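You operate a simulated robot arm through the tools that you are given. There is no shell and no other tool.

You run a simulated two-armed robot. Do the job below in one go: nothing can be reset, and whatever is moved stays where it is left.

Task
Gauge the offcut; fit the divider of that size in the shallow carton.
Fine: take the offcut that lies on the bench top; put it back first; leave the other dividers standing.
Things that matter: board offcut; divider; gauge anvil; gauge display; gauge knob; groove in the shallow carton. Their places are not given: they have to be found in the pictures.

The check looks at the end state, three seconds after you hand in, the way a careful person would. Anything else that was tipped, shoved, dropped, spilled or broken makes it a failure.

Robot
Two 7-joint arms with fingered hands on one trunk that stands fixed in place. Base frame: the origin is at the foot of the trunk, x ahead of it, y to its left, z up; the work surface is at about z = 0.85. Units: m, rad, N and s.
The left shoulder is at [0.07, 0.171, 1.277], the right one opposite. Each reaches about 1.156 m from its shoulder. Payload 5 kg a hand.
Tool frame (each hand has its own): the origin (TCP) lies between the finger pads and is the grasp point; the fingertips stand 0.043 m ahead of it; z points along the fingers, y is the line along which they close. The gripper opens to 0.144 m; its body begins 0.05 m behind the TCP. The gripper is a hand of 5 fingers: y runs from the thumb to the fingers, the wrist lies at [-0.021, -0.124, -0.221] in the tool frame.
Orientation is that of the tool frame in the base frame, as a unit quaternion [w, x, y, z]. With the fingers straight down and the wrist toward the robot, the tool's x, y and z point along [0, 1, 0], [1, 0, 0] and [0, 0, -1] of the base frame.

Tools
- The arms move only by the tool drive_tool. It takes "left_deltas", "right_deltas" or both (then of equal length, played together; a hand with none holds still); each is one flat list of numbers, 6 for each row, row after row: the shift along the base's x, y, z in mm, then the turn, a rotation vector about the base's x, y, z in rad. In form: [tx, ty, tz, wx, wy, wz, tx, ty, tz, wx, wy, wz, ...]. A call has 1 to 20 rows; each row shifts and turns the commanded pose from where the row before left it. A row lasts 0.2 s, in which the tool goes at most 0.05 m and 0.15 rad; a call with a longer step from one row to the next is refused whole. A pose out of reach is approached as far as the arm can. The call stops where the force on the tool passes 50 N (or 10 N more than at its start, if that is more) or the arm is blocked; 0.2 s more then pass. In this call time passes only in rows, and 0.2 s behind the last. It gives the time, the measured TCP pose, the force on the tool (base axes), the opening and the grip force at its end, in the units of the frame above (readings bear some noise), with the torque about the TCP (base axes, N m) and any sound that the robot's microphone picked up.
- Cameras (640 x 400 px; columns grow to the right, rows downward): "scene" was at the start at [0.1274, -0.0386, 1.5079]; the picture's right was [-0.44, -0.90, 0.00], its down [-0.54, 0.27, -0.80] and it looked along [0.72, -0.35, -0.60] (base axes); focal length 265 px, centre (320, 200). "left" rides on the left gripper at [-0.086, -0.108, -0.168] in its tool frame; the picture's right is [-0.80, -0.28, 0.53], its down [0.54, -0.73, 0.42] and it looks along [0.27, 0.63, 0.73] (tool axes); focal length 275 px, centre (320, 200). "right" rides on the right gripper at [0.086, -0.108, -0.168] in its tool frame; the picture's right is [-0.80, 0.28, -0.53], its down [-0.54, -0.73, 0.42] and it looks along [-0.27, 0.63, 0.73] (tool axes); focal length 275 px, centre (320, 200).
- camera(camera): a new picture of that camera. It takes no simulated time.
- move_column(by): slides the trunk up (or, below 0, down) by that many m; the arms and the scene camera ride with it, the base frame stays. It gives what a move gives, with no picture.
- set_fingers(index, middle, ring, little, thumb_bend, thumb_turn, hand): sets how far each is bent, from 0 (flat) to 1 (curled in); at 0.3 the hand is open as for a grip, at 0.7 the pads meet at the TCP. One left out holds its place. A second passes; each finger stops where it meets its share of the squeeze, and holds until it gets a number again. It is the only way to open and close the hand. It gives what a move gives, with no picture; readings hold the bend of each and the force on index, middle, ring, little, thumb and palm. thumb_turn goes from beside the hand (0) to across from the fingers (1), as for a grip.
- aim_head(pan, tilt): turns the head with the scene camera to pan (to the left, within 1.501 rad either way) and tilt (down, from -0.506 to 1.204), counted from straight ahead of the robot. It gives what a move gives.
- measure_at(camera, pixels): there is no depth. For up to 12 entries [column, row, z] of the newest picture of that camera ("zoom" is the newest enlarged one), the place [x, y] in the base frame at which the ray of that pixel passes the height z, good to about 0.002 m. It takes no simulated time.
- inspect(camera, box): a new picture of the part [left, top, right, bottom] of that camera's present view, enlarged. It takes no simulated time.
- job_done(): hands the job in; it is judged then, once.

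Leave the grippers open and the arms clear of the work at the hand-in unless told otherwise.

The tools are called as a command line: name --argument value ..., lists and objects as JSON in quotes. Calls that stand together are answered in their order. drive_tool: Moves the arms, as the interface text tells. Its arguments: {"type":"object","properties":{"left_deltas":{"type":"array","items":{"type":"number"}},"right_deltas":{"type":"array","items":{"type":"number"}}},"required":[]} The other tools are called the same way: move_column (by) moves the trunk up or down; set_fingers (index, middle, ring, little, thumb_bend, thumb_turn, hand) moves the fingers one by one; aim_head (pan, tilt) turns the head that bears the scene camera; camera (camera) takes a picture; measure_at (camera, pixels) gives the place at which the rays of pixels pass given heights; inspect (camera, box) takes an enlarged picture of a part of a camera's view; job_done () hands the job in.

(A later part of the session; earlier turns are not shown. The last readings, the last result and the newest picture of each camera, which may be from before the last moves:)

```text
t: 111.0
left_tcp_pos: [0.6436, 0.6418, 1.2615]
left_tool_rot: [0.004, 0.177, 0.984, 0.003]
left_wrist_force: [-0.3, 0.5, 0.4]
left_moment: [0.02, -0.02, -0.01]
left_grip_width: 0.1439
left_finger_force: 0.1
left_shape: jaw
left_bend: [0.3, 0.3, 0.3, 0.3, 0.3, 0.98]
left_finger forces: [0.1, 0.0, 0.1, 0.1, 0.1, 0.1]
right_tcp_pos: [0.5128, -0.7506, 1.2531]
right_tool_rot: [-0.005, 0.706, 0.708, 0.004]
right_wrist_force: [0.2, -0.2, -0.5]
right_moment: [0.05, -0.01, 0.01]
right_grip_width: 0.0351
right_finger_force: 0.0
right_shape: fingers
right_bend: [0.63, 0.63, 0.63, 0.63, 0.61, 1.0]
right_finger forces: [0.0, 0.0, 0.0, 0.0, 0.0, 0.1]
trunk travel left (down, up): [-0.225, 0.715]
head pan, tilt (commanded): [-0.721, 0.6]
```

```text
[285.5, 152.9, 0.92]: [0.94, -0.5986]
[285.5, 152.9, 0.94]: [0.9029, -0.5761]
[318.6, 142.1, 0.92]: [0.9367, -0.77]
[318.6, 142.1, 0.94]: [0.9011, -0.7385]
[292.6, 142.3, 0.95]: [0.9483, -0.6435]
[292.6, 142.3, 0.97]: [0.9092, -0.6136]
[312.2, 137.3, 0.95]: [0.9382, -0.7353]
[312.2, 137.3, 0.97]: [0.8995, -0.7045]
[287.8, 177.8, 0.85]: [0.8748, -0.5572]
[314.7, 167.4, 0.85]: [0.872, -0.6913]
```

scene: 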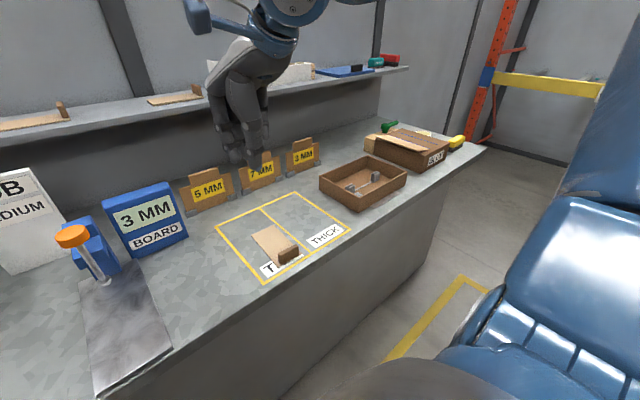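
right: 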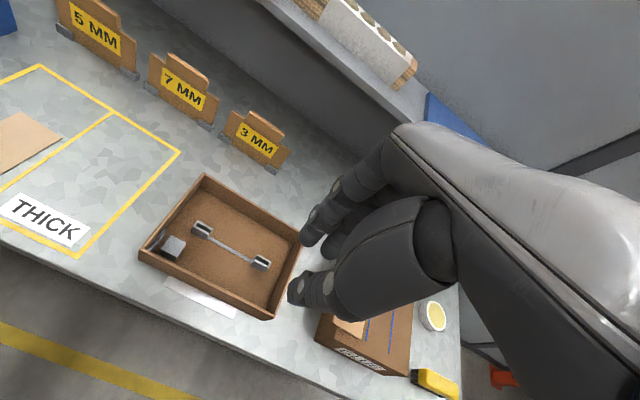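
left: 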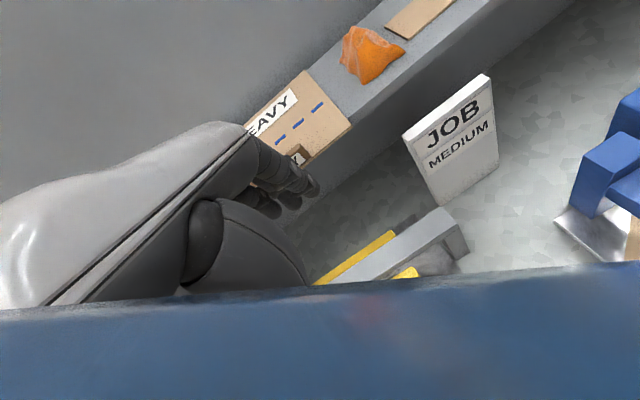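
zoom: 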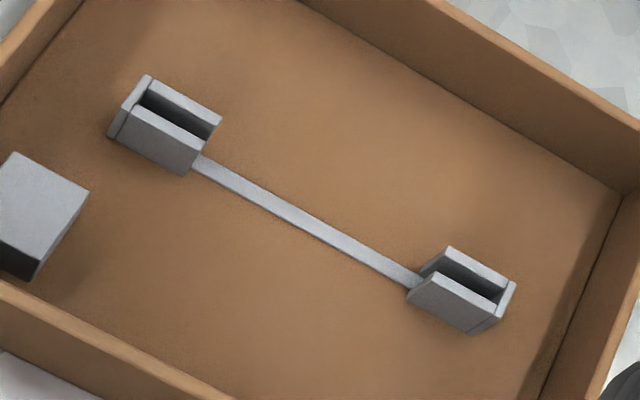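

The divider's plate stands at x≈0.88, y −0.561…−0.719, top z≈0.953; its tab spans y −0.595…−0.682 up to z≈0.983. I check the shelf's front edge so that the hand won't touch it above the divider.

inspect --camera "scene" --box '[230, 50, 420, 190]'

measure_at --camera "right" --pixels '[[330, 140, 1.05], [330, 140, 1.1], [300, 110, 1.05], [300, 110, 1.1]]'

```text
2.86 times, centred on (325, 120) of scene
```

zoom: 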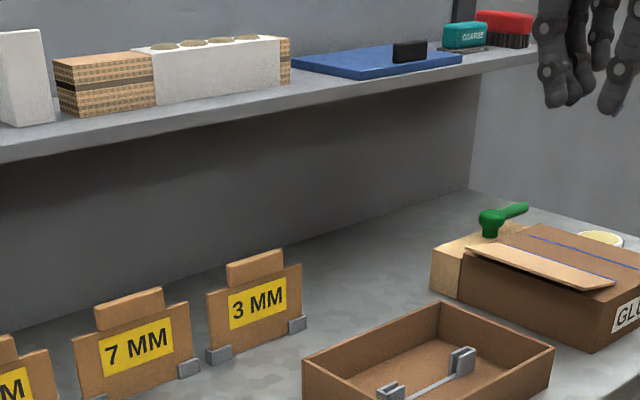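

```text
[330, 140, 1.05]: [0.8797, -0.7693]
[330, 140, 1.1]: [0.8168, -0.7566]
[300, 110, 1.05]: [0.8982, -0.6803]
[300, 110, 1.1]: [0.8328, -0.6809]
```

inspect --camera "right" --box '[240, 0, 440, 130]'

measure_at --camera "scene" --pixels '[[301.6, 88.5, 1.02], [301.6, 88.5, 1.05], [301.6, 88.5, 1.08], [301.6, 88.5, 1.1], [301.6, 88.5, 1.12]]'

```text
3.08 times, centred on (340, 65) of right
```

zoom: 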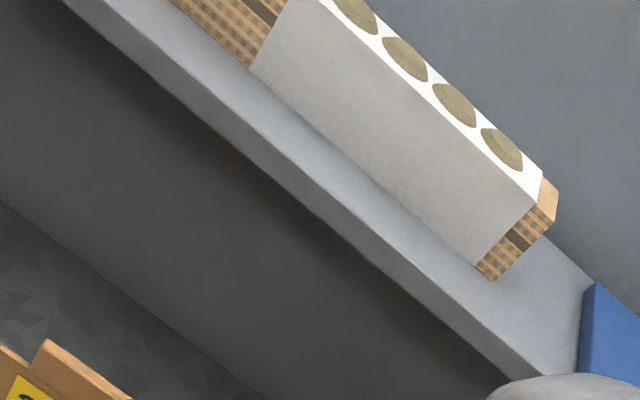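

```text
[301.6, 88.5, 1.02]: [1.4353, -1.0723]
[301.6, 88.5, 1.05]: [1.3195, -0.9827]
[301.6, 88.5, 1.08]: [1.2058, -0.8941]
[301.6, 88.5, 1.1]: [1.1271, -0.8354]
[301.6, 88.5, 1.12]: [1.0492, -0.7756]
```

measure_at --camera "right" --pixels '[[317.3, 42.3, 1.05], [317.3, 42.3, 1.08], [317.3, 42.3, 1.1], [317.3, 42.3, 1.12], [317.3, 42.3, 1.15], [317.3, 42.3, 1.2]]'

```text
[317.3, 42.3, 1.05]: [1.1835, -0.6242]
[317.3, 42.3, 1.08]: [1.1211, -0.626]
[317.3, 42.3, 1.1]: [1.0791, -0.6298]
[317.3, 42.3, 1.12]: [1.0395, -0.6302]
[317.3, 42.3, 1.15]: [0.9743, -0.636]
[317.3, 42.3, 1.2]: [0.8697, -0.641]
```

The shelf edge is at x≈1.03, z≈1.1 – clear of the hand. I open the right hand wider and bring it above the 3 MM divider's tab.

set_fingers --hand "right" --index 0.5 --middle 0.5 --ring 0.5 --little 0.5 --thumb_bend 0.5

drive_tool --right_deltas '[36, 11, -13, 0, 0, 0, 36, 11, -13, 0, 0, 0, 36, 11, -13, 0, 0, 0, 36, 11, -13, 0, 0, 0, 36, 11, -13, 0, 0, 0, 36, 11, -13, 0, 0, 0, 36, 11, -13, 0, 0, 0, 36, 11, -13, 0, 0, 0, 36, 12, -13, 0, 0, 0, 38, 12, -13, 0, 0, 0]'

camera --camera "right"

camera --camera "scene"

```text
t: 112.0
left_tcp_pos: [0.6435, 0.6427, 1.2608]
left_tool_rot: [0.004, 0.176, 0.984, 0.003]
left_wrist_force: [-0.3, 0.3, 0.7]
left_moment: [0.0, -0.03, -0.04]
left_grip_width: 0.144
left_finger_force: 0.0
left_shape: jaw
left_bend: [0.3, 0.3, 0.3, 0.3, 0.3, 0.98]
left_finger forces: [0.0, 0.0, 0.0, 0.0, 0.0, 0.0]
right_tcp_pos: [0.513, -0.7501, 1.2534]
right_tool_rot: [-0.005, 0.707, 0.707, 0.004]
right_wrist_force: [-0.7, 0.3, 0.2]
right_moment: [-0.03, -0.01, 0.04]
right_grip_width: 0.0779
right_finger_force: 0.0
right_shape: fingers
right_bend: [0.5, 0.5, 0.5, 0.5, 0.5, 1.0]
right_finger forces: [0.1, 0.1, 0.1, 0.0, 0.1, 0.1]
trunk travel left (down, up): [-0.225, 0.715]
head pan, tilt (commanded): [-0.721, 0.6]
```

```text
t: 114.2
left_tcp_pos: [0.6473, 0.6431, 1.2589]
left_tool_rot: [0.003, 0.177, 0.984, 0.002]
left_wrist_force: [1.5, 0.7, -0.5]
left_moment: [-0.04, 0.1, -0.02]
left_grip_width: 0.1437
left_finger_force: 0.2
left_shape: jaw
left_bend: [0.3, 0.3, 0.3, 0.3, 0.3, 0.98]
left_finger forces: [0.0, 0.0, 0.1, 0.0, 0.0, 0.1]
right_tcp_pos: [0.8791, -0.6387, 1.1223]
right_tool_rot: [-0.005, 0.708, 0.707, 0.002]
right_wrist_force: [0.4, 0.4, -0.6]
right_moment: [0.03, 0.0, 0.01]
right_grip_width: 0.0781
right_finger_force: 0.1
right_shape: fingers
right_bend: [0.5, 0.5, 0.5, 0.5, 0.5, 1.0]
right_finger forces: [0.1, 0.0, 0.0, 0.0, 0.1, 0.0]
trunk travel left (down, up): [-0.225, 0.715]
head pan, tilt (commanded): [-0.721, 0.6]
```

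```text
taken
```

right: 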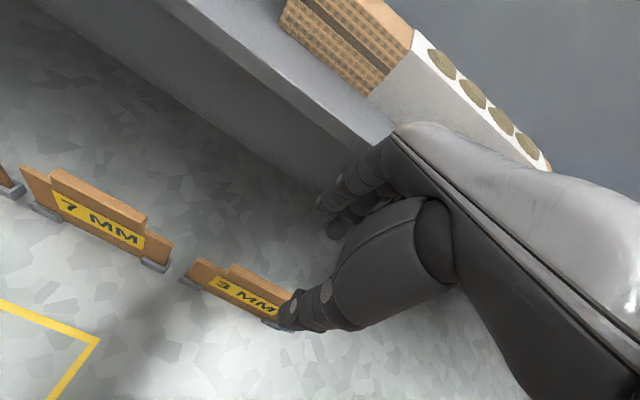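

```text
taken
```

scene: 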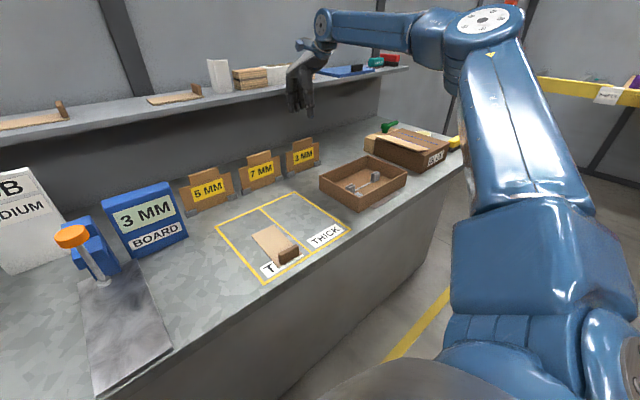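

The hand is above the divider. I zoom in on it from the right camera to fix the tab's exact x and y.

inspect --camera "right" --box '[170, 235, 310, 335]'

inspect --camera "scene" --box '[260, 50, 360, 190]'

```text
4.00 times, centred on (240, 285) of right
```

zoom: 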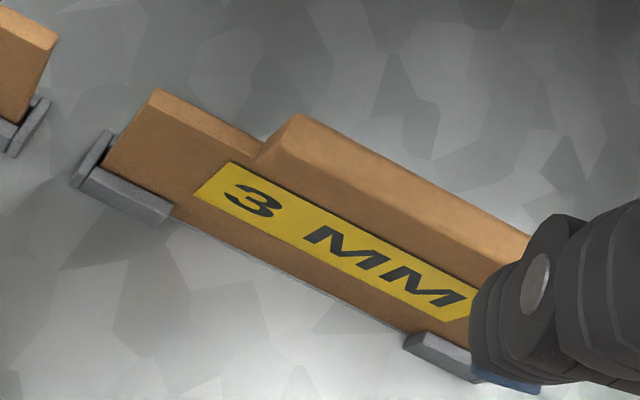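

```text
2.86 times, centred on (310, 120) of scene
```

zoom: 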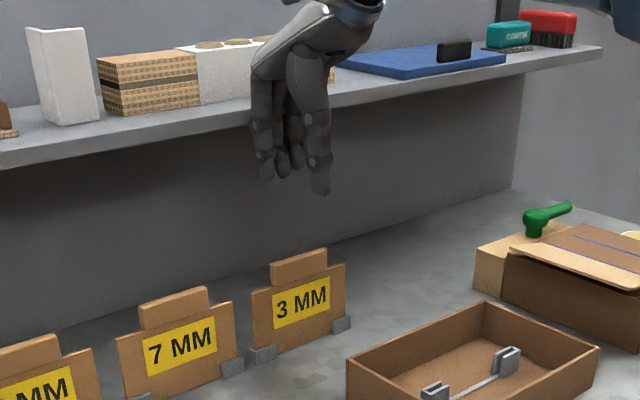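

measure_at --camera "right" --pixels '[[234.5, 263.75, 0.983], [231.3, 270, 0.983], [198.75, 257.5, 0.953], [192, 268, 0.87], [292, 294, 0.983]]'

inspect --camera "right" --box '[215, 245, 295, 315]'

```text
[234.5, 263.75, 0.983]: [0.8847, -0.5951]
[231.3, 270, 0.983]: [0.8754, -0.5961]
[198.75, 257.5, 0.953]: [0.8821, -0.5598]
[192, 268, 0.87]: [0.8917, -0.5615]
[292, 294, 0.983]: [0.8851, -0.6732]
```

```text
5.71 times, centred on (255, 280) of right
```

zoom: 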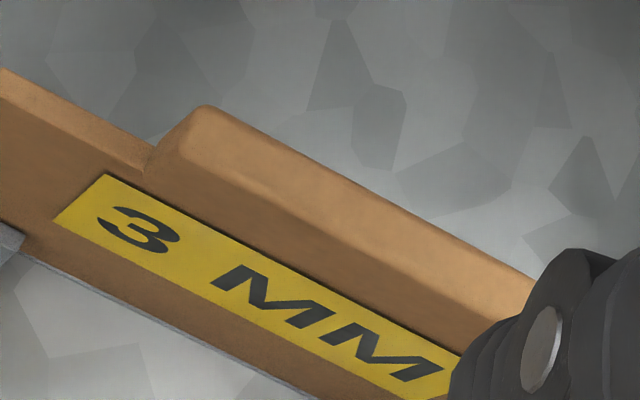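

The tab is about 10 mm thick, x 0.875–0.885, centred at (0.880, −0.6385). The hand is centred; I descend, first 90 mm, then check.

drive_tool --right_deltas '[1, 0, -30, 0, 0, 0, 0, 0, -30, 0, 0, 0, 0, 0, -30, 0, 0, 0]'

camera --camera "right"

inspect --camera "scene" --box '[260, 80, 360, 190]'

```text
t: 115.0
left_tcp_pos: [0.6444, 0.6428, 1.2616]
left_tool_rot: [0.005, 0.176, 0.984, 0.003]
left_wrist_force: [-0.3, -0.8, 0.6]
left_moment: [0.04, 0.02, 0.01]
left_grip_width: 0.1439
left_finger_force: 0.0
left_shape: jaw
left_bend: [0.3, 0.3, 0.3, 0.3, 0.3, 0.98]
left_finger forces: [0.0, 0.1, 0.0, 0.0, 0.0, 0.0]
right_tcp_pos: [0.8774, -0.6387, 1.033]
right_tool_rot: [-0.004, 0.707, 0.707, 0.004]
right_wrist_force: [-0.9, -0.1, 1.3]
right_moment: [0.06, 0.0, -0.01]
right_grip_width: 0.0781
right_finger_force: 0.0
right_shape: fingers
right_bend: [0.5, 0.5, 0.5, 0.5, 0.5, 1.0]
right_finger forces: [0.0, 0.1, 0.0, 0.0, 0.0, 0.0]
trunk travel left (down, up): [-0.225, 0.715]
head pan, tilt (commanded): [-0.721, 0.6]
```

```text
taken
```

right: 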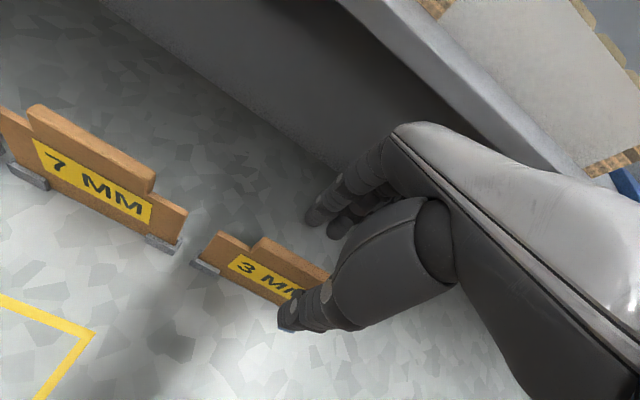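

```text
3.64 times, centred on (310, 135) of scene
```

zoom: 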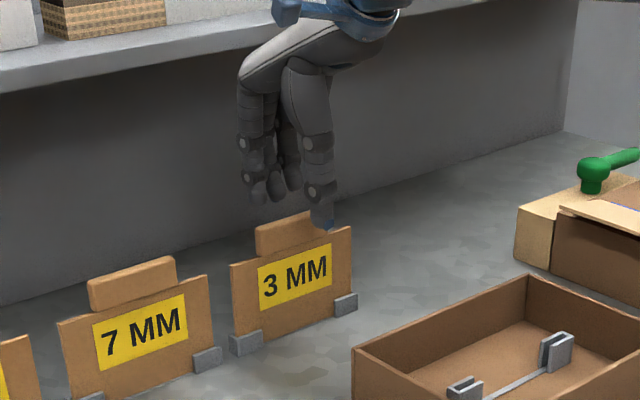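

Aligned with the tab. I descend the remaining ~60 mm in smaller steps.

drive_tool --right_deltas '[1, 0, -15, 0, 0, 0, 1, 0, -15, 0, 0, 0, 0, 0, -15, 0, 0, 0, 0, 0, -14, 0, 0, 0]'

camera --camera "right"

inspect --camera "scene" --box '[260, 80, 360, 190]'

```text
t: 116.0
left_tcp_pos: [0.6443, 0.6433, 1.2615]
left_tool_rot: [0.004, 0.177, 0.984, 0.002]
left_wrist_force: [-0.4, -0.9, 0.3]
left_moment: [0.02, -0.02, -0.03]
left_grip_width: 0.1437
left_finger_force: 0.1
left_shape: jaw
left_bend: [0.3, 0.3, 0.3, 0.3, 0.3, 0.98]
left_finger forces: [0.1, 0.0, 0.0, 0.1, 0.0, 0.0]
right_tcp_pos: [0.8776, -0.6376, 0.9725]
right_tool_rot: [-0.004, 0.707, 0.707, 0.003]
right_wrist_force: [-0.1, 0.4, -0.1]
right_moment: [0.01, -0.02, 0.0]
right_grip_width: 0.078
right_finger_force: 0.1
right_shape: fingers
right_bend: [0.5, 0.5, 0.5, 0.5, 0.5, 1.0]
right_finger forces: [0.1, 0.0, 0.0, 0.0, 0.1, 0.0]
trunk travel left (down, up): [-0.225, 0.715]
head pan, tilt (commanded): [-0.721, 0.6]
```

```text
taken
```

right: 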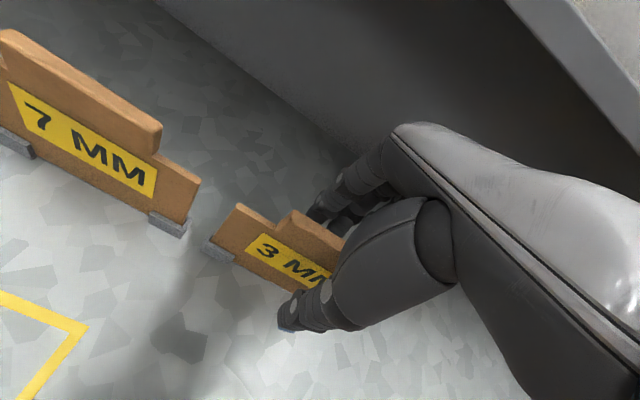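

```text
3.64 times, centred on (310, 135) of scene
```

zoom: 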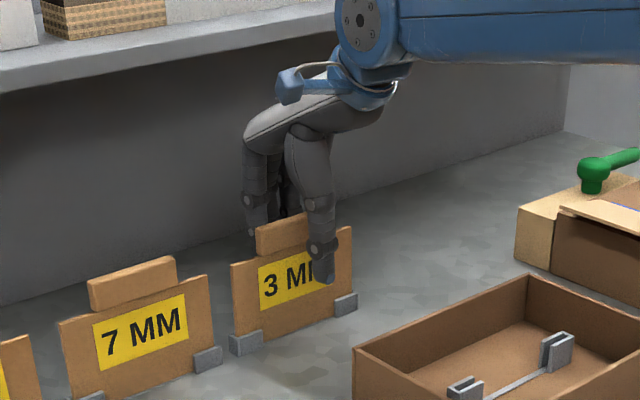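

Thumb in front, fingers behind the tab. I close gradually.

set_fingers --hand "right" --index 0.65 --middle 0.65 --ring 0.65 --little 0.65 --thumb_bend 0.63

inspect --camera "right" --box '[190, 170, 390, 340]'

inspect --camera "scene" --box '[270, 100, 350, 185]'

```text
t: 117.0
left_tcp_pos: [0.6425, 0.6438, 1.261]
left_tool_rot: [0.005, 0.176, 0.984, 0.003]
left_wrist_force: [-0.5, -0.3, 0.6]
left_moment: [0.01, 0.0, -0.01]
left_grip_width: 0.1438
left_finger_force: 0.1
left_shape: jaw
left_bend: [0.3, 0.3, 0.3, 0.3, 0.3, 0.98]
left_finger forces: [0.1, 0.0, 0.0, 0.1, 0.1, 0.0]
right_tcp_pos: [0.8774, -0.6388, 0.9741]
right_tool_rot: [-0.004, 0.707, 0.707, 0.004]
right_wrist_force: [0.5, -0.9, -0.2]
right_moment: [0.03, -0.01, -0.02]
right_grip_width: 0.0288
right_finger_force: 0.0
right_shape: fingers
right_bend: [0.65, 0.65, 0.65, 0.65, 0.63, 1.0]
right_finger forces: [0.0, 0.1, 0.1, 0.1, 0.0, 0.0]
trunk travel left (down, up): [-0.225, 0.715]
head pan, tilt (commanded): [-0.721, 0.6]
```

```text
2.35 times, centred on (290, 255) of right
```

zoom: 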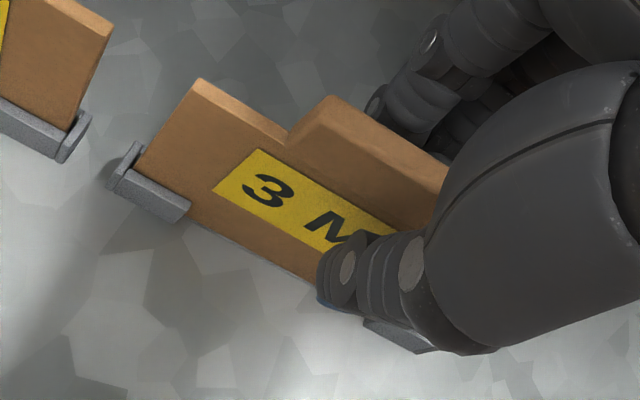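

```text
4.71 times, centred on (310, 142) of scene
```

zoom: 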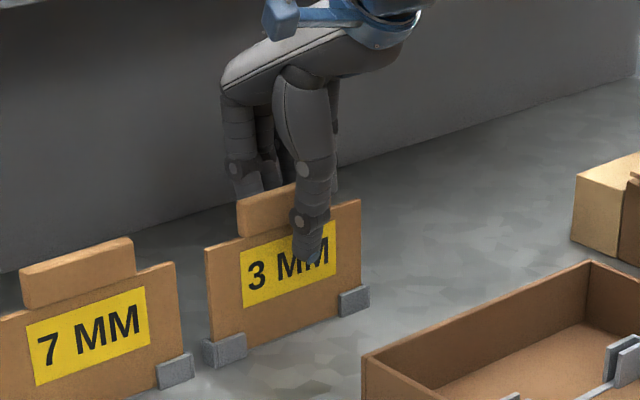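

set_fingers --hand "right" --index 0.7 --middle 0.7 --ring 0.7 --little 0.7 --thumb_bend 0.68

inspect --camera "right" --box '[190, 170, 390, 340]'

inspect --camera "scene" --box '[270, 100, 350, 185]'

```text
t: 118.0
left_tcp_pos: [0.6435, 0.6441, 1.2632]
left_tool_rot: [0.004, 0.176, 0.984, 0.002]
left_wrist_force: [-0.4, -0.5, 0.0]
left_moment: [-0.01, 0.0, 0.0]
left_grip_width: 0.144
left_finger_force: 0.0
left_shape: jaw
left_bend: [0.3, 0.3, 0.3, 0.3, 0.3, 0.98]
left_finger forces: [0.1, 0.1, 0.1, 0.0, 0.0, 0.0]
right_tcp_pos: [0.8764, -0.6391, 0.9738]
right_tool_rot: [-0.003, 0.707, 0.707, 0.002]
right_wrist_force: [0.2, -0.3, -0.2]
right_moment: [0.0, 0.02, -0.02]
right_grip_width: 0.013
right_finger_force: 1.1
right_shape: fingers
right_bend: [0.69, 0.7, 0.7, 0.7, 0.68, 1.0]
right_finger forces: [0.4, 0.5, 0.1, 0.0, 0.9, 0.0]
trunk travel left (down, up): [-0.225, 0.715]
head pan, tilt (commanded): [-0.721, 0.6]
```

```text
2.35 times, centred on (290, 255) of right
```

zoom: 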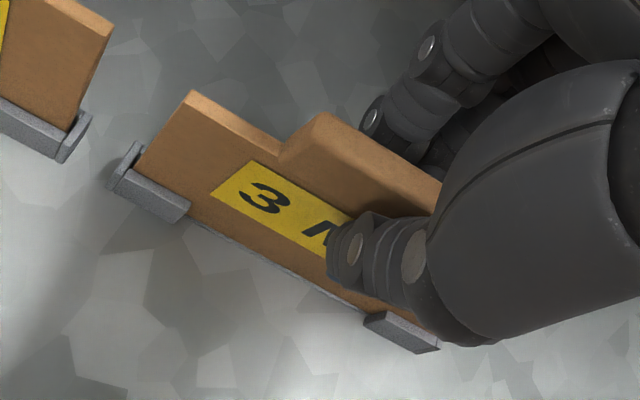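

```text
4.71 times, centred on (310, 142) of scene
```

zoom: 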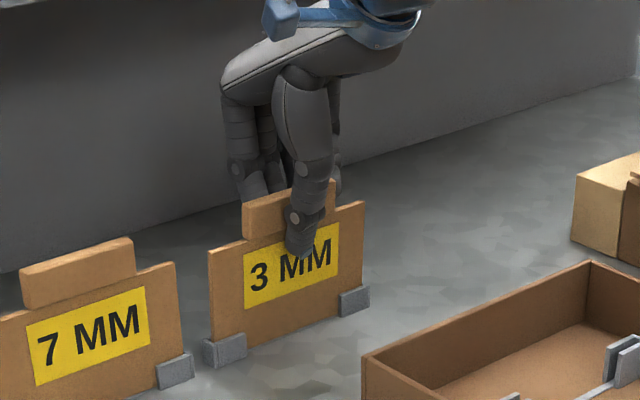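

Contact on both sides, the top pulled a few mm toward the robot. I shift the hand +3 mm in x to stand it upright and then tighten.

drive_tool --right_deltas '[3, 0, 0, 0, 0, 0]'

set_fingers --hand "right" --index 0.74 --middle 0.74 --ring 0.74 --little 0.74 --thumb_bend 0.72

inspect --camera "right" --box '[190, 170, 390, 340]'

inspect --camera "scene" --box '[270, 100, 350, 185]'

```text
t: 118.4
left_tcp_pos: [0.6439, 0.6439, 1.2607]
left_tool_rot: [0.003, 0.177, 0.984, 0.002]
left_wrist_force: [-0.2, -0.2, -0.2]
left_moment: [0.01, 0.01, -0.02]
left_grip_width: 0.1439
left_finger_force: 0.1
left_shape: jaw
left_bend: [0.3, 0.3, 0.3, 0.3, 0.3, 0.98]
left_finger forces: [0.1, 0.0, 0.0, 0.0, 0.0, 0.0]
right_tcp_pos: [0.8802, -0.6375, 0.9736]
right_tool_rot: [-0.005, 0.707, 0.707, 0.004]
right_wrist_force: [-0.2, 0.9, 0.1]
right_moment: [0.03, 0.01, 0.02]
right_grip_width: 0.0128
right_finger_force: 0.4
right_shape: fingers
right_bend: [0.7, 0.7, 0.7, 0.7, 0.68, 1.0]
right_finger forces: [0.4, 0.4, 0.2, 0.0, 0.9, 0.0]
trunk travel left (down, up): [-0.225, 0.715]
head pan, tilt (commanded): [-0.721, 0.6]
```

```text
t: 119.4
left_tcp_pos: [0.644, 0.643, 1.2626]
left_tool_rot: [0.004, 0.176, 0.984, 0.003]
left_wrist_force: [0.6, -0.6, -0.1]
left_moment: [0.0, 0.02, -0.01]
left_grip_width: 0.1438
left_finger_force: 0.1
left_shape: jaw
left_bend: [0.3, 0.3, 0.3, 0.3, 0.3, 0.98]
left_finger forces: [0.0, 0.0, 0.0, 0.0, 0.0, 0.0]
right_tcp_pos: [0.8819, -0.6381, 0.9736]
right_tool_rot: [-0.005, 0.707, 0.707, 0.004]
right_wrist_force: [0.5, 3.8, -3.8]
right_moment: [0.22, -0.02, 0.15]
right_grip_width: 0.009
right_finger_force: 12.6
right_shape: fingers
right_bend: [0.73, 0.73, 0.73, 0.74, 0.68, 1.0]
right_finger forces: [4.6, 3.8, 5.3, 0.0, 11.1, 0.0]
trunk travel left (down, up): [-0.225, 0.715]
head pan, tilt (commanded): [-0.721, 0.6]
```

```text
2.35 times, centred on (290, 255) of right
```

zoom: 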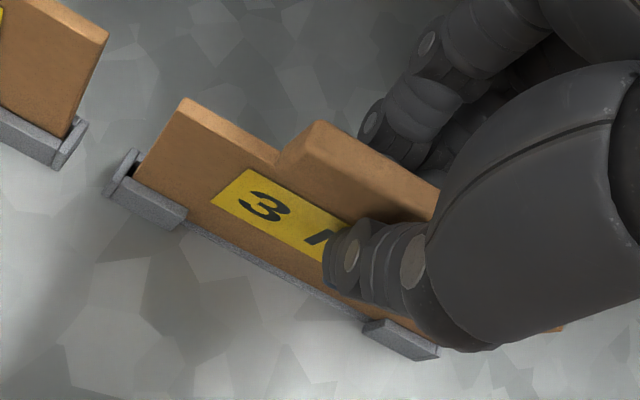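

```text
4.71 times, centred on (310, 142) of scene
```

zoom: 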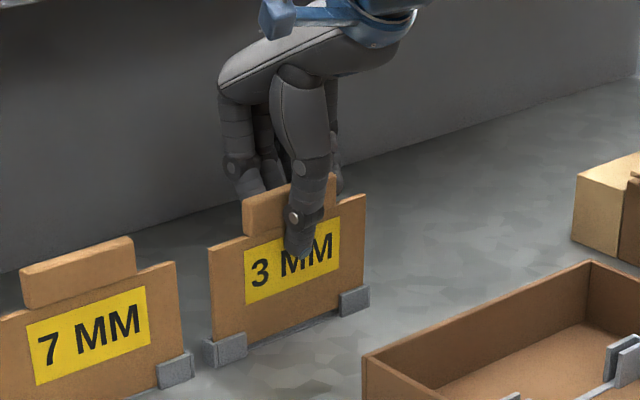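

Grip 12 N with three fingers and the thumb. I lift slowly straight up out of the clips.

drive_tool --right_deltas '[0, 0, 5, 0, 0, 0, 0, 0, 5, 0, 0, 0, 0, 0, 8, 0, 0, 0]'

inspect --camera "scene" --box '[270, 100, 350, 185]'

inspect --camera "right" --box '[190, 170, 390, 340]'

```text
t: 120.2
left_tcp_pos: [0.6447, 0.6431, 1.2615]
left_tool_rot: [0.004, 0.177, 0.984, 0.003]
left_wrist_force: [-1.3, 0.1, 0.4]
left_moment: [-0.02, -0.01, -0.02]
left_grip_width: 0.1439
left_finger_force: 0.0
left_shape: jaw
left_bend: [0.3, 0.3, 0.3, 0.3, 0.3, 0.98]
left_finger forces: [0.1, 0.0, 0.0, 0.0, 0.0, 0.1]
right_tcp_pos: [0.88, -0.64, 0.9946]
right_tool_rot: [-0.004, 0.707, 0.707, 0.004]
right_wrist_force: [-0.6, 0.2, -1.1]
right_moment: [-0.01, 0.11, 0.07]
right_grip_width: 0.0092
right_finger_force: 11.9
right_shape: fingers
right_bend: [0.73, 0.73, 0.73, 0.74, 0.68, 1.0]
right_finger forces: [5.0, 3.0, 3.3, 0.1, 11.7, 0.0]
trunk travel left (down, up): [-0.225, 0.715]
head pan, tilt (commanded): [-0.721, 0.6]
```

```text
4.71 times, centred on (310, 142) of scene
```

zoom: 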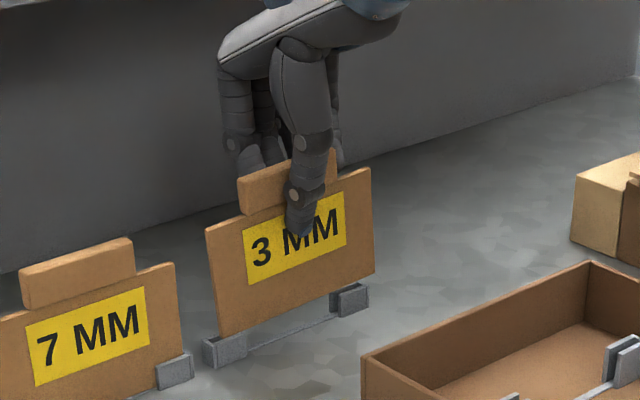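

```text
2.35 times, centred on (290, 255) of right
```

zoom: 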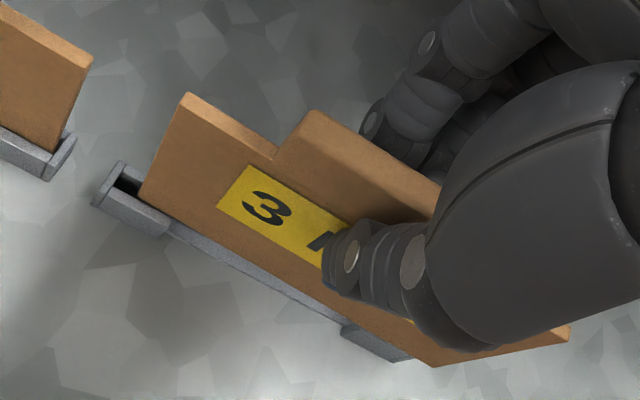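

The divider's right end came out first (slight in-plane roll). I keep lifting to free the left end.

drive_tool --right_deltas '[0, 0, 6, 0, 0, 0, 0, 0, 8, 0, 0, 0, 0, 0, 10, 0, 0, 0, 0, 0, 12, 0, 0, 0, 0, 0, 15, 0, 0, 0]'

inspect --camera "scene" --box '[260, 70, 360, 185]'

camera --camera "right"

```text
t: 121.4
left_tcp_pos: [0.644, 0.644, 1.2619]
left_tool_rot: [0.005, 0.176, 0.984, 0.003]
left_wrist_force: [-0.4, -0.6, -0.2]
left_moment: [0.0, 0.0, -0.02]
left_grip_width: 0.1438
left_finger_force: 0.1
left_shape: jaw
left_bend: [0.3, 0.3, 0.3, 0.3, 0.3, 0.98]
left_finger forces: [0.1, 0.1, 0.0, 0.1, 0.1, 0.0]
right_tcp_pos: [0.8808, -0.6382, 1.044]
right_tool_rot: [-0.004, 0.707, 0.707, 0.004]
right_wrist_force: [-0.1, -0.2, -0.9]
right_moment: [0.01, 0.03, 0.02]
right_grip_width: 0.0095
right_finger_force: 10.7
right_shape: fingers
right_bend: [0.73, 0.73, 0.74, 0.74, 0.68, 1.0]
right_finger forces: [6.7, 2.7, 1.4, 0.0, 10.8, 0.0]
trunk travel left (down, up): [-0.225, 0.715]
head pan, tilt (commanded): [-0.721, 0.6]
```

```text
3.48 times, centred on (310, 128) of scene
```

zoom: 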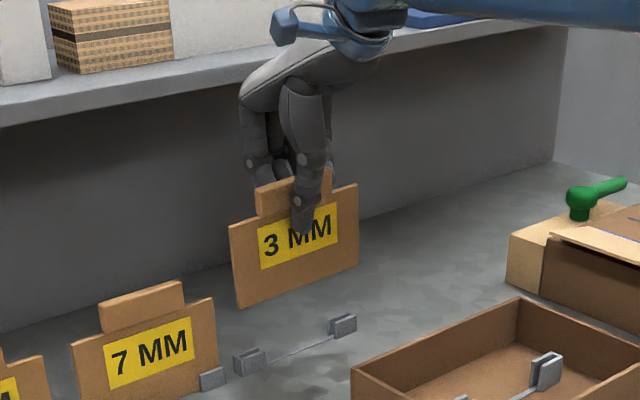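

```text
taken
```

right: 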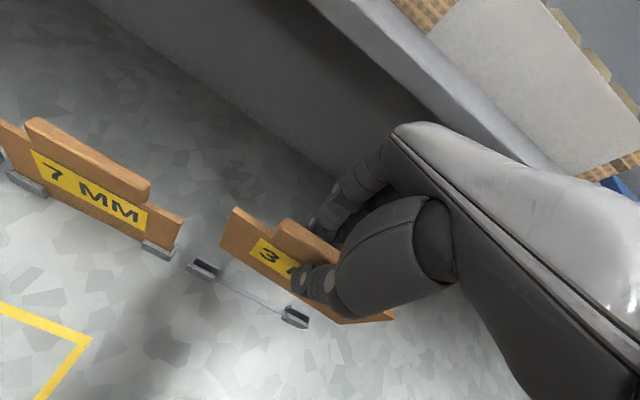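

The divider is out and free. I take detailed views to measure how it hangs in the hand.

inspect --camera "right" --box '[205, 195, 405, 335]'

inspect --camera "scene" --box '[275, 105, 335, 165]'

```text
2.86 times, centred on (305, 265) of right
```

zoom: 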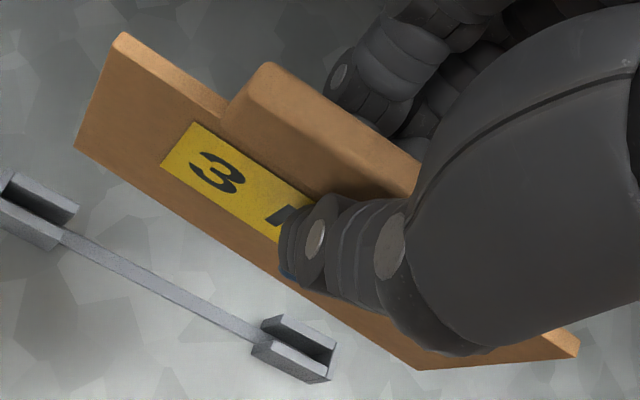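

```text
6.67 times, centred on (305, 135) of scene
```

zoom: 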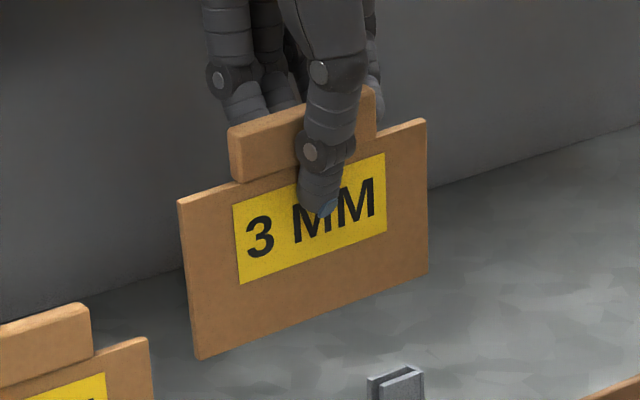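

measure_at --camera "right" --pixels '[[235.8, 206.3, 1.0], [235.8, 206.3, 1.03], [219.3, 245.8, 0.9], [219.3, 245.8, 0.93], [339.3, 324.4, 0.9], [339.3, 324.4, 0.93], [395.2, 317.4, 1.0], [395.2, 317.4, 1.03]]'

measure_at --camera "scene" --pixels '[[283.7, 135, 1.0], [283.7, 135, 1.03], [286.3, 159, 0.9], [286.3, 159, 0.93], [321.2, 145.9, 0.9], [321.2, 145.9, 0.93], [320.9, 122.9, 1.0], [320.9, 122.9, 1.03]]'

```text
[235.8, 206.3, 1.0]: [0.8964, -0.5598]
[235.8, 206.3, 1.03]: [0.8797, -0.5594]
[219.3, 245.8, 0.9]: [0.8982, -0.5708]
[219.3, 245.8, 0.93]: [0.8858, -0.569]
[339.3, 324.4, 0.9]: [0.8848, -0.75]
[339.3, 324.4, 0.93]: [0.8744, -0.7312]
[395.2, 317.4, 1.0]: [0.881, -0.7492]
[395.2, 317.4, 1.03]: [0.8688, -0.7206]
```

```text
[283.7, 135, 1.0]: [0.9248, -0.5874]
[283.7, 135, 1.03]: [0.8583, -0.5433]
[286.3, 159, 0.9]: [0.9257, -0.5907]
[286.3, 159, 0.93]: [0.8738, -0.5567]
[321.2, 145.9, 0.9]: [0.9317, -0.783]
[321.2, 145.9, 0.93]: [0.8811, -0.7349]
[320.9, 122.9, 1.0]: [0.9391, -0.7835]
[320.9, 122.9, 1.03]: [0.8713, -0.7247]
```

The plate hangs yawed −0.117, rolled −0.096 and leaning −0.084 rad. I correct these with the hand, raise by 50 mm, and carry it over to the carton (slot centre (0.6345, −0.7195)).

drive_tool --right_deltas '[0, 0, 15, 0.032, 0.028, 0.039, 0, 0, 15, 0.032, 0.028, 0.039, 0, 0, 20, 0.032, 0.028, 0.039, -30, -10, 0, 0, 0, 0, -30, -10, 0, 0, 0, 0, -30, -10, 0, 0, 0, 0, -30, -10, 0, 0, 0, 0, -30, -10, 0, 0, 0, 0, -30, -10, 0, 0, 0, 0, -30, -10, 0, 0, 0, 0, -29, -11, 0, 0, 0, 0]'

camera --camera "right"

camera --camera "scene"

```text
t: 123.8
left_tcp_pos: [0.643, 0.6425, 1.2626]
left_tool_rot: [0.005, 0.176, 0.984, 0.004]
left_wrist_force: [-1.2, 0.0, -0.1]
left_moment: [0.0, -0.02, 0.05]
left_grip_width: 0.1437
left_finger_force: 0.0
left_shape: jaw
left_bend: [0.3, 0.3, 0.3, 0.3, 0.3, 0.98]
left_finger forces: [0.1, 0.1, 0.0, 0.0, 0.0, 0.1]
right_tcp_pos: [0.6419, -0.7203, 1.0943]
right_tool_rot: [-0.068, 0.662, 0.746, 0.009]
right_wrist_force: [0.4, -0.1, -0.5]
right_moment: [0.02, -0.06, 0.01]
right_grip_width: 0.0095
right_finger_force: 10.3
right_shape: fingers
right_bend: [0.73, 0.73, 0.74, 0.74, 0.68, 1.0]
right_finger forces: [6.7, 2.7, 1.3, 0.1, 10.6, 0.0]
trunk travel left (down, up): [-0.225, 0.715]
head pan, tilt (commanded): [-0.721, 0.6]
```

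```text
taken
```

right: 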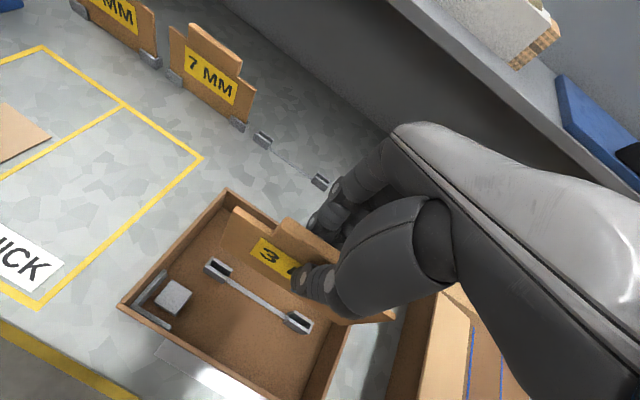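

```text
taken
```

scene: 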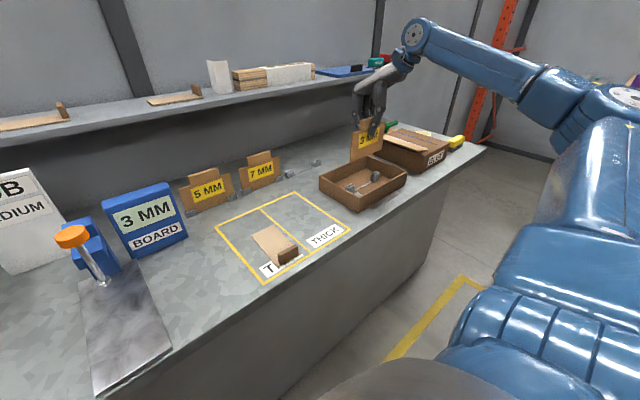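

The divider is above the carton. I zoom both views to re-measure its attitude.

inspect --camera "right" --box '[190, 180, 410, 345]'

inspect --camera "scene" --box '[315, 95, 415, 215]'

```text
2.42 times, centred on (300, 262) of right
```

zoom: 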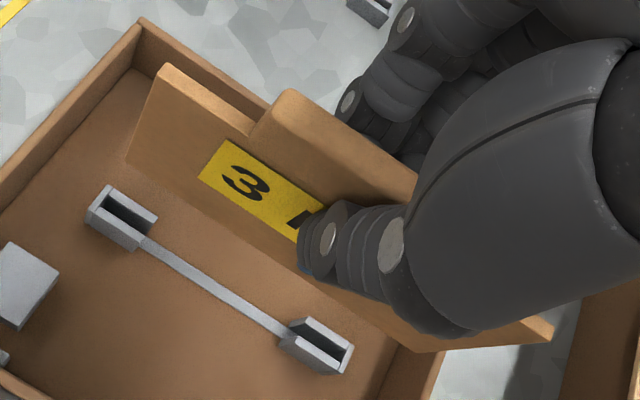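

```text
3.33 times, centred on (365, 155) of scene
```

zoom: 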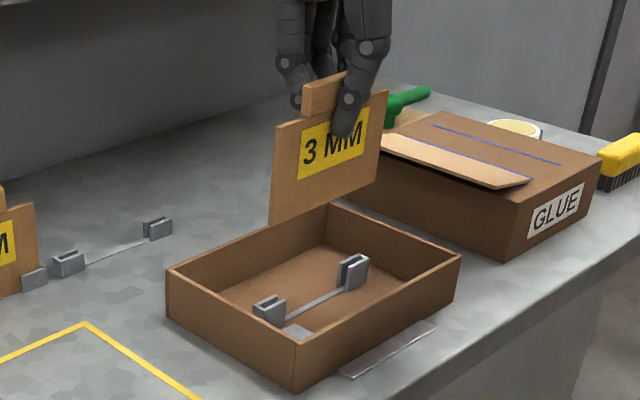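

inspect --camera "scene" --box '[338, 110, 398, 170]'

measure_at --camera "right" --pixels '[[235.95, 206.6, 1.06], [235.95, 206.6, 1.08], [220.2, 246.3, 0.96], [220.2, 246.3, 0.98], [340.1, 324.8, 0.96], [340.1, 324.8, 0.98], [395.9, 315.7, 1.06], [395.9, 315.7, 1.08]]'

```text
6.67 times, centred on (368, 140) of scene
```

zoom: 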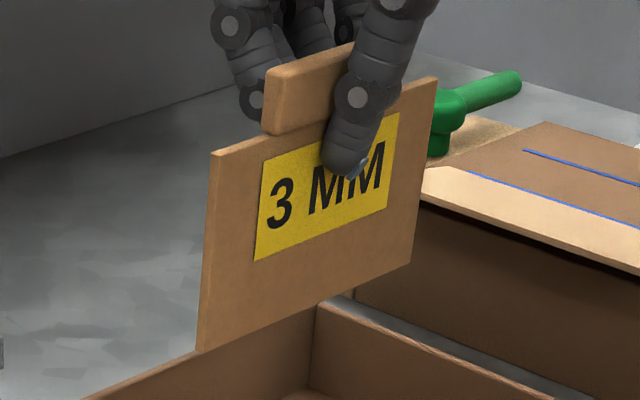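

```text
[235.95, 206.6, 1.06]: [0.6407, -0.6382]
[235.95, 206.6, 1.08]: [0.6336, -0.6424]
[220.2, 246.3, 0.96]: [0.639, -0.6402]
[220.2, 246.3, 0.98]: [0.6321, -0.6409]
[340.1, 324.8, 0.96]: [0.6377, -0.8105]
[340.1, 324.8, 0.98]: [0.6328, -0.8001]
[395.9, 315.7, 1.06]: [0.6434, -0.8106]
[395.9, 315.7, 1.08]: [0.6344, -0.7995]
```

measure_at --camera "scene" --pixels '[[351.8, 132.8, 1.06], [351.8, 132.8, 1.08], [349.7, 162.5, 0.96], [349.7, 162.5, 0.98], [381.9, 149.3, 0.96], [381.9, 149.3, 0.98], [385.4, 121.7, 1.06], [385.4, 121.7, 1.08]]'

```text
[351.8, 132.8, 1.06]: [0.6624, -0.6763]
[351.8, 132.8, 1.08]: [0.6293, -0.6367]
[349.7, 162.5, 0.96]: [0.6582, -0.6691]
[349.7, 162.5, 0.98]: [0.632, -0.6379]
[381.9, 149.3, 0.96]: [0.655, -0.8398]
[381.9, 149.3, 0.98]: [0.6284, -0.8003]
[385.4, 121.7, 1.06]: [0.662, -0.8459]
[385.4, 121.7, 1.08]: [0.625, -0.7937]
```

The plate is now upright: x≈0.633, y −0.6415…−0.8005, bottom z≈0.979. I re-measure the slot precisely from this closer view.

inspect --camera "right" --box '[195, 245, 255, 295]'

inspect --camera "right" --box '[270, 300, 330, 345]'

inspect --camera "scene" --box '[335, 155, 395, 205]'

```text
8.00 times, centred on (225, 270) of right
```

zoom: 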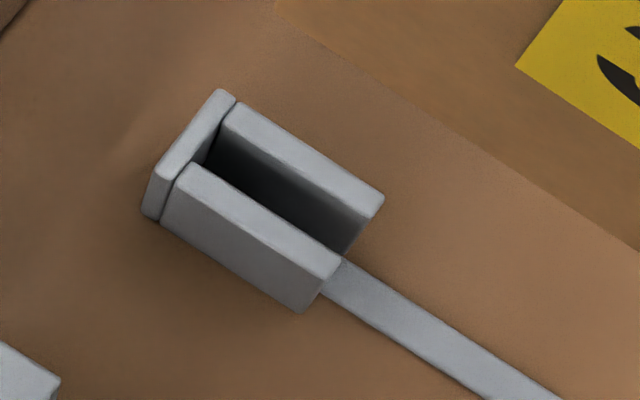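

```text
8.89 times, centred on (300, 322) of right
```

zoom: 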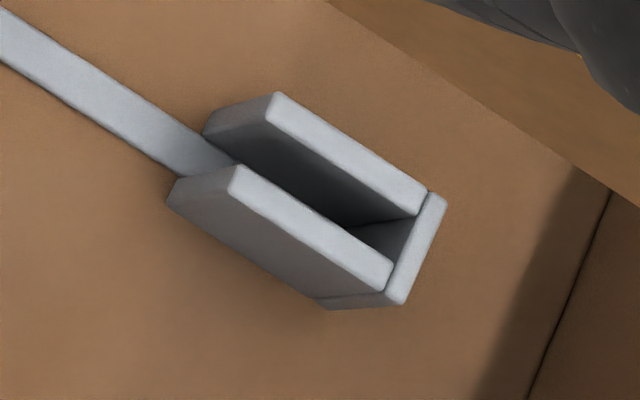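

```text
8.00 times, centred on (365, 180) of scene
```

zoom: 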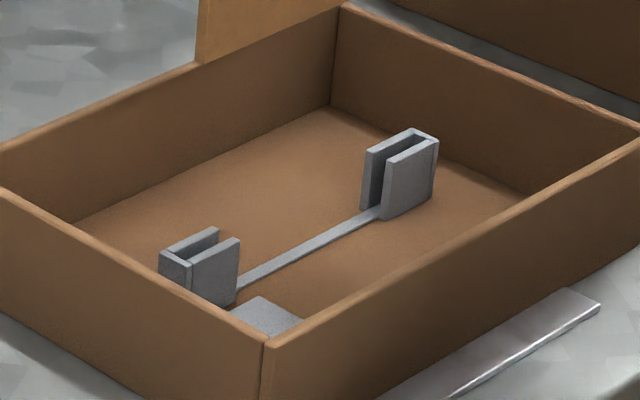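

measure_at --camera "right" --pixels '[[211, 263.1, 0.88], [211, 263.1, 0.89], [211, 263.1, 0.9], [229.5, 274.4, 0.89], [292.6, 315.8, 0.89], [309.4, 326.3, 0.88], [309.4, 326.3, 0.89], [309.4, 326.3, 0.9]]'

measure_at --camera "scene" --pixels '[[347.9, 186.75, 0.88], [347.9, 186.75, 0.89], [347.9, 186.75, 0.9], [377.75, 172.1, 0.88], [377.75, 172.1, 0.89], [377.75, 172.1, 0.9]]'

```text
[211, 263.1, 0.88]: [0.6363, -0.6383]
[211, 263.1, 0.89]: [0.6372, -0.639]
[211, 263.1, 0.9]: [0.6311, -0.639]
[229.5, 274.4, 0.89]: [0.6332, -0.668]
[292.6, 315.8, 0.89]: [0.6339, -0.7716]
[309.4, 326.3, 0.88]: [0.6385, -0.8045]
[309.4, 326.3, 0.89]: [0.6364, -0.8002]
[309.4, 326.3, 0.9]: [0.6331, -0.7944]
```

```text
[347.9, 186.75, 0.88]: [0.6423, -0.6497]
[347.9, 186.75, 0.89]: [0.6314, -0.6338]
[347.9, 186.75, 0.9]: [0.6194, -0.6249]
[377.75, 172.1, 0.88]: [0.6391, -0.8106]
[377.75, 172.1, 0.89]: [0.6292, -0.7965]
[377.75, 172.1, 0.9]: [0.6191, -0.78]
```

The slot spans y −0.6385…−0.801 at x≈0.6345; the plate (159 mm) fits with ~2 mm at each end. I shift +2 mm in x and +1 mm in y and lower until the plate's bottom is just above the brackets.

drive_tool --right_deltas '[1, 0.5, -15, 0, 0, 0.005, 1, 0.5, -15, 0, 0, 0.005, 0, 0, -15, 0, 0, 0, 0, 0, -15, 0, 0, 0, 0, 0, -12, 0, 0, 0, 0, 0, -8, 0, 0, 0]'

inspect --camera "right" --box '[190, 180, 410, 345]'

inspect --camera "scene" --box '[330, 125, 400, 205]'

```text
t: 125.2
left_tcp_pos: [0.6429, 0.6434, 1.2618]
left_tool_rot: [0.004, 0.177, 0.984, 0.003]
left_wrist_force: [-0.2, -0.3, 1.1]
left_moment: [0.0, -0.02, 0.01]
left_grip_width: 0.1439
left_finger_force: 0.0
left_shape: jaw
left_bend: [0.3, 0.3, 0.3, 0.3, 0.3, 0.98]
left_finger forces: [0.0, 0.1, 0.1, 0.1, 0.1, 0.0]
right_tcp_pos: [0.6433, -0.7194, 1.0119]
right_tool_rot: [-0.068, 0.66, 0.748, 0.008]
right_wrist_force: [1.2, 0.1, -0.9]
right_moment: [0.0, 0.02, 0.04]
right_grip_width: 0.0095
right_finger_force: 10.7
right_shape: fingers
right_bend: [0.73, 0.73, 0.74, 0.74, 0.68, 1.0]
right_finger forces: [6.8, 2.7, 1.3, 0.0, 10.5, 0.0]
trunk travel left (down, up): [-0.225, 0.715]
head pan, tilt (commanded): [-0.721, 0.6]
```

```text
2.42 times, centred on (300, 262) of right
```

zoom: 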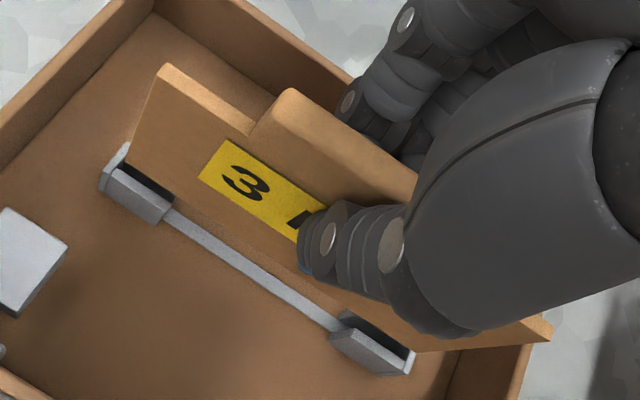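

```text
5.00 times, centred on (365, 165) of scene
```

zoom: 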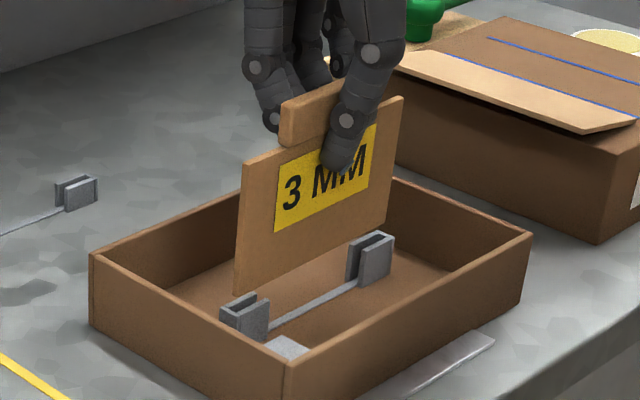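

The plate's bottom is ~9 mm above the brackets. I zoom in on both lower corners to check alignment with the slots.

inspect --camera "right" --box '[205, 230, 265, 280]'

inspect --camera "right" --box '[290, 300, 350, 345]'

inspect --camera "scene" --box '[335, 165, 385, 205]'

```text
8.00 times, centred on (235, 255) of right
```

zoom: 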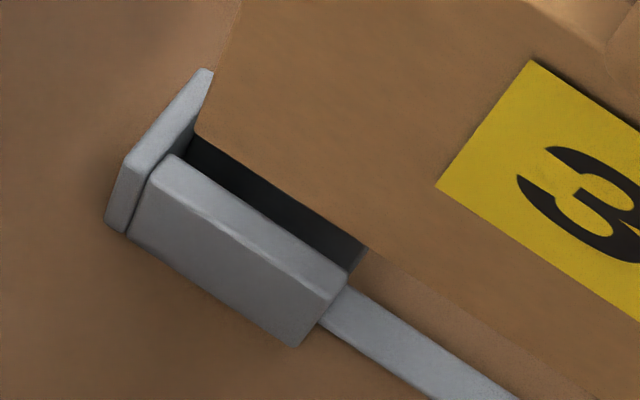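

```text
8.89 times, centred on (320, 322) of right
```

zoom: 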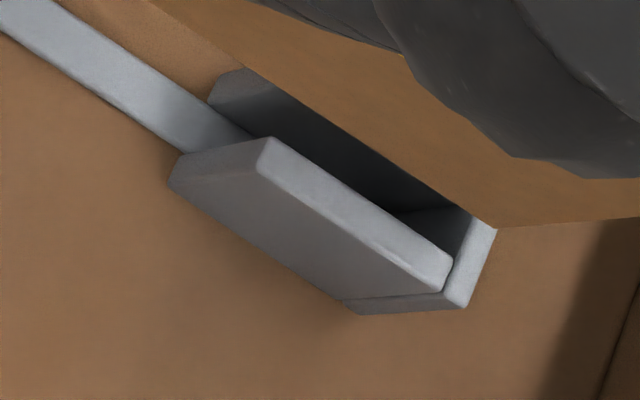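

```text
10.00 times, centred on (360, 185) of scene
```

zoom: 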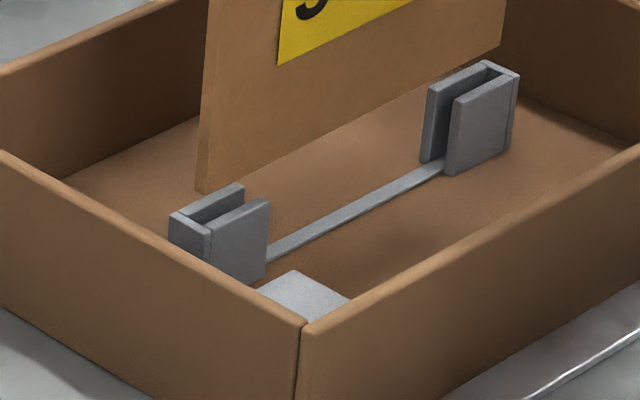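

measure_at --camera "right" --pixels '[[219.4, 246.9, 0.89], [219.4, 246.9, 0.9], [339.7, 325.1, 0.89], [339.7, 325.1, 0.9]]'

measure_at --camera "scene" --pixels '[[347.8, 184, 0.89], [347.8, 184, 0.9], [347.8, 184, 0.91]]'

```text
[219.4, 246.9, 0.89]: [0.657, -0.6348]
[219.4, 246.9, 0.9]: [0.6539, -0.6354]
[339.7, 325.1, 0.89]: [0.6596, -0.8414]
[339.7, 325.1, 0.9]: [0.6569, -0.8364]
```

```text
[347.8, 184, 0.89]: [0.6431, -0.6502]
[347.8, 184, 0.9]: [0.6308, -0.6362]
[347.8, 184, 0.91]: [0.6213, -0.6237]
```

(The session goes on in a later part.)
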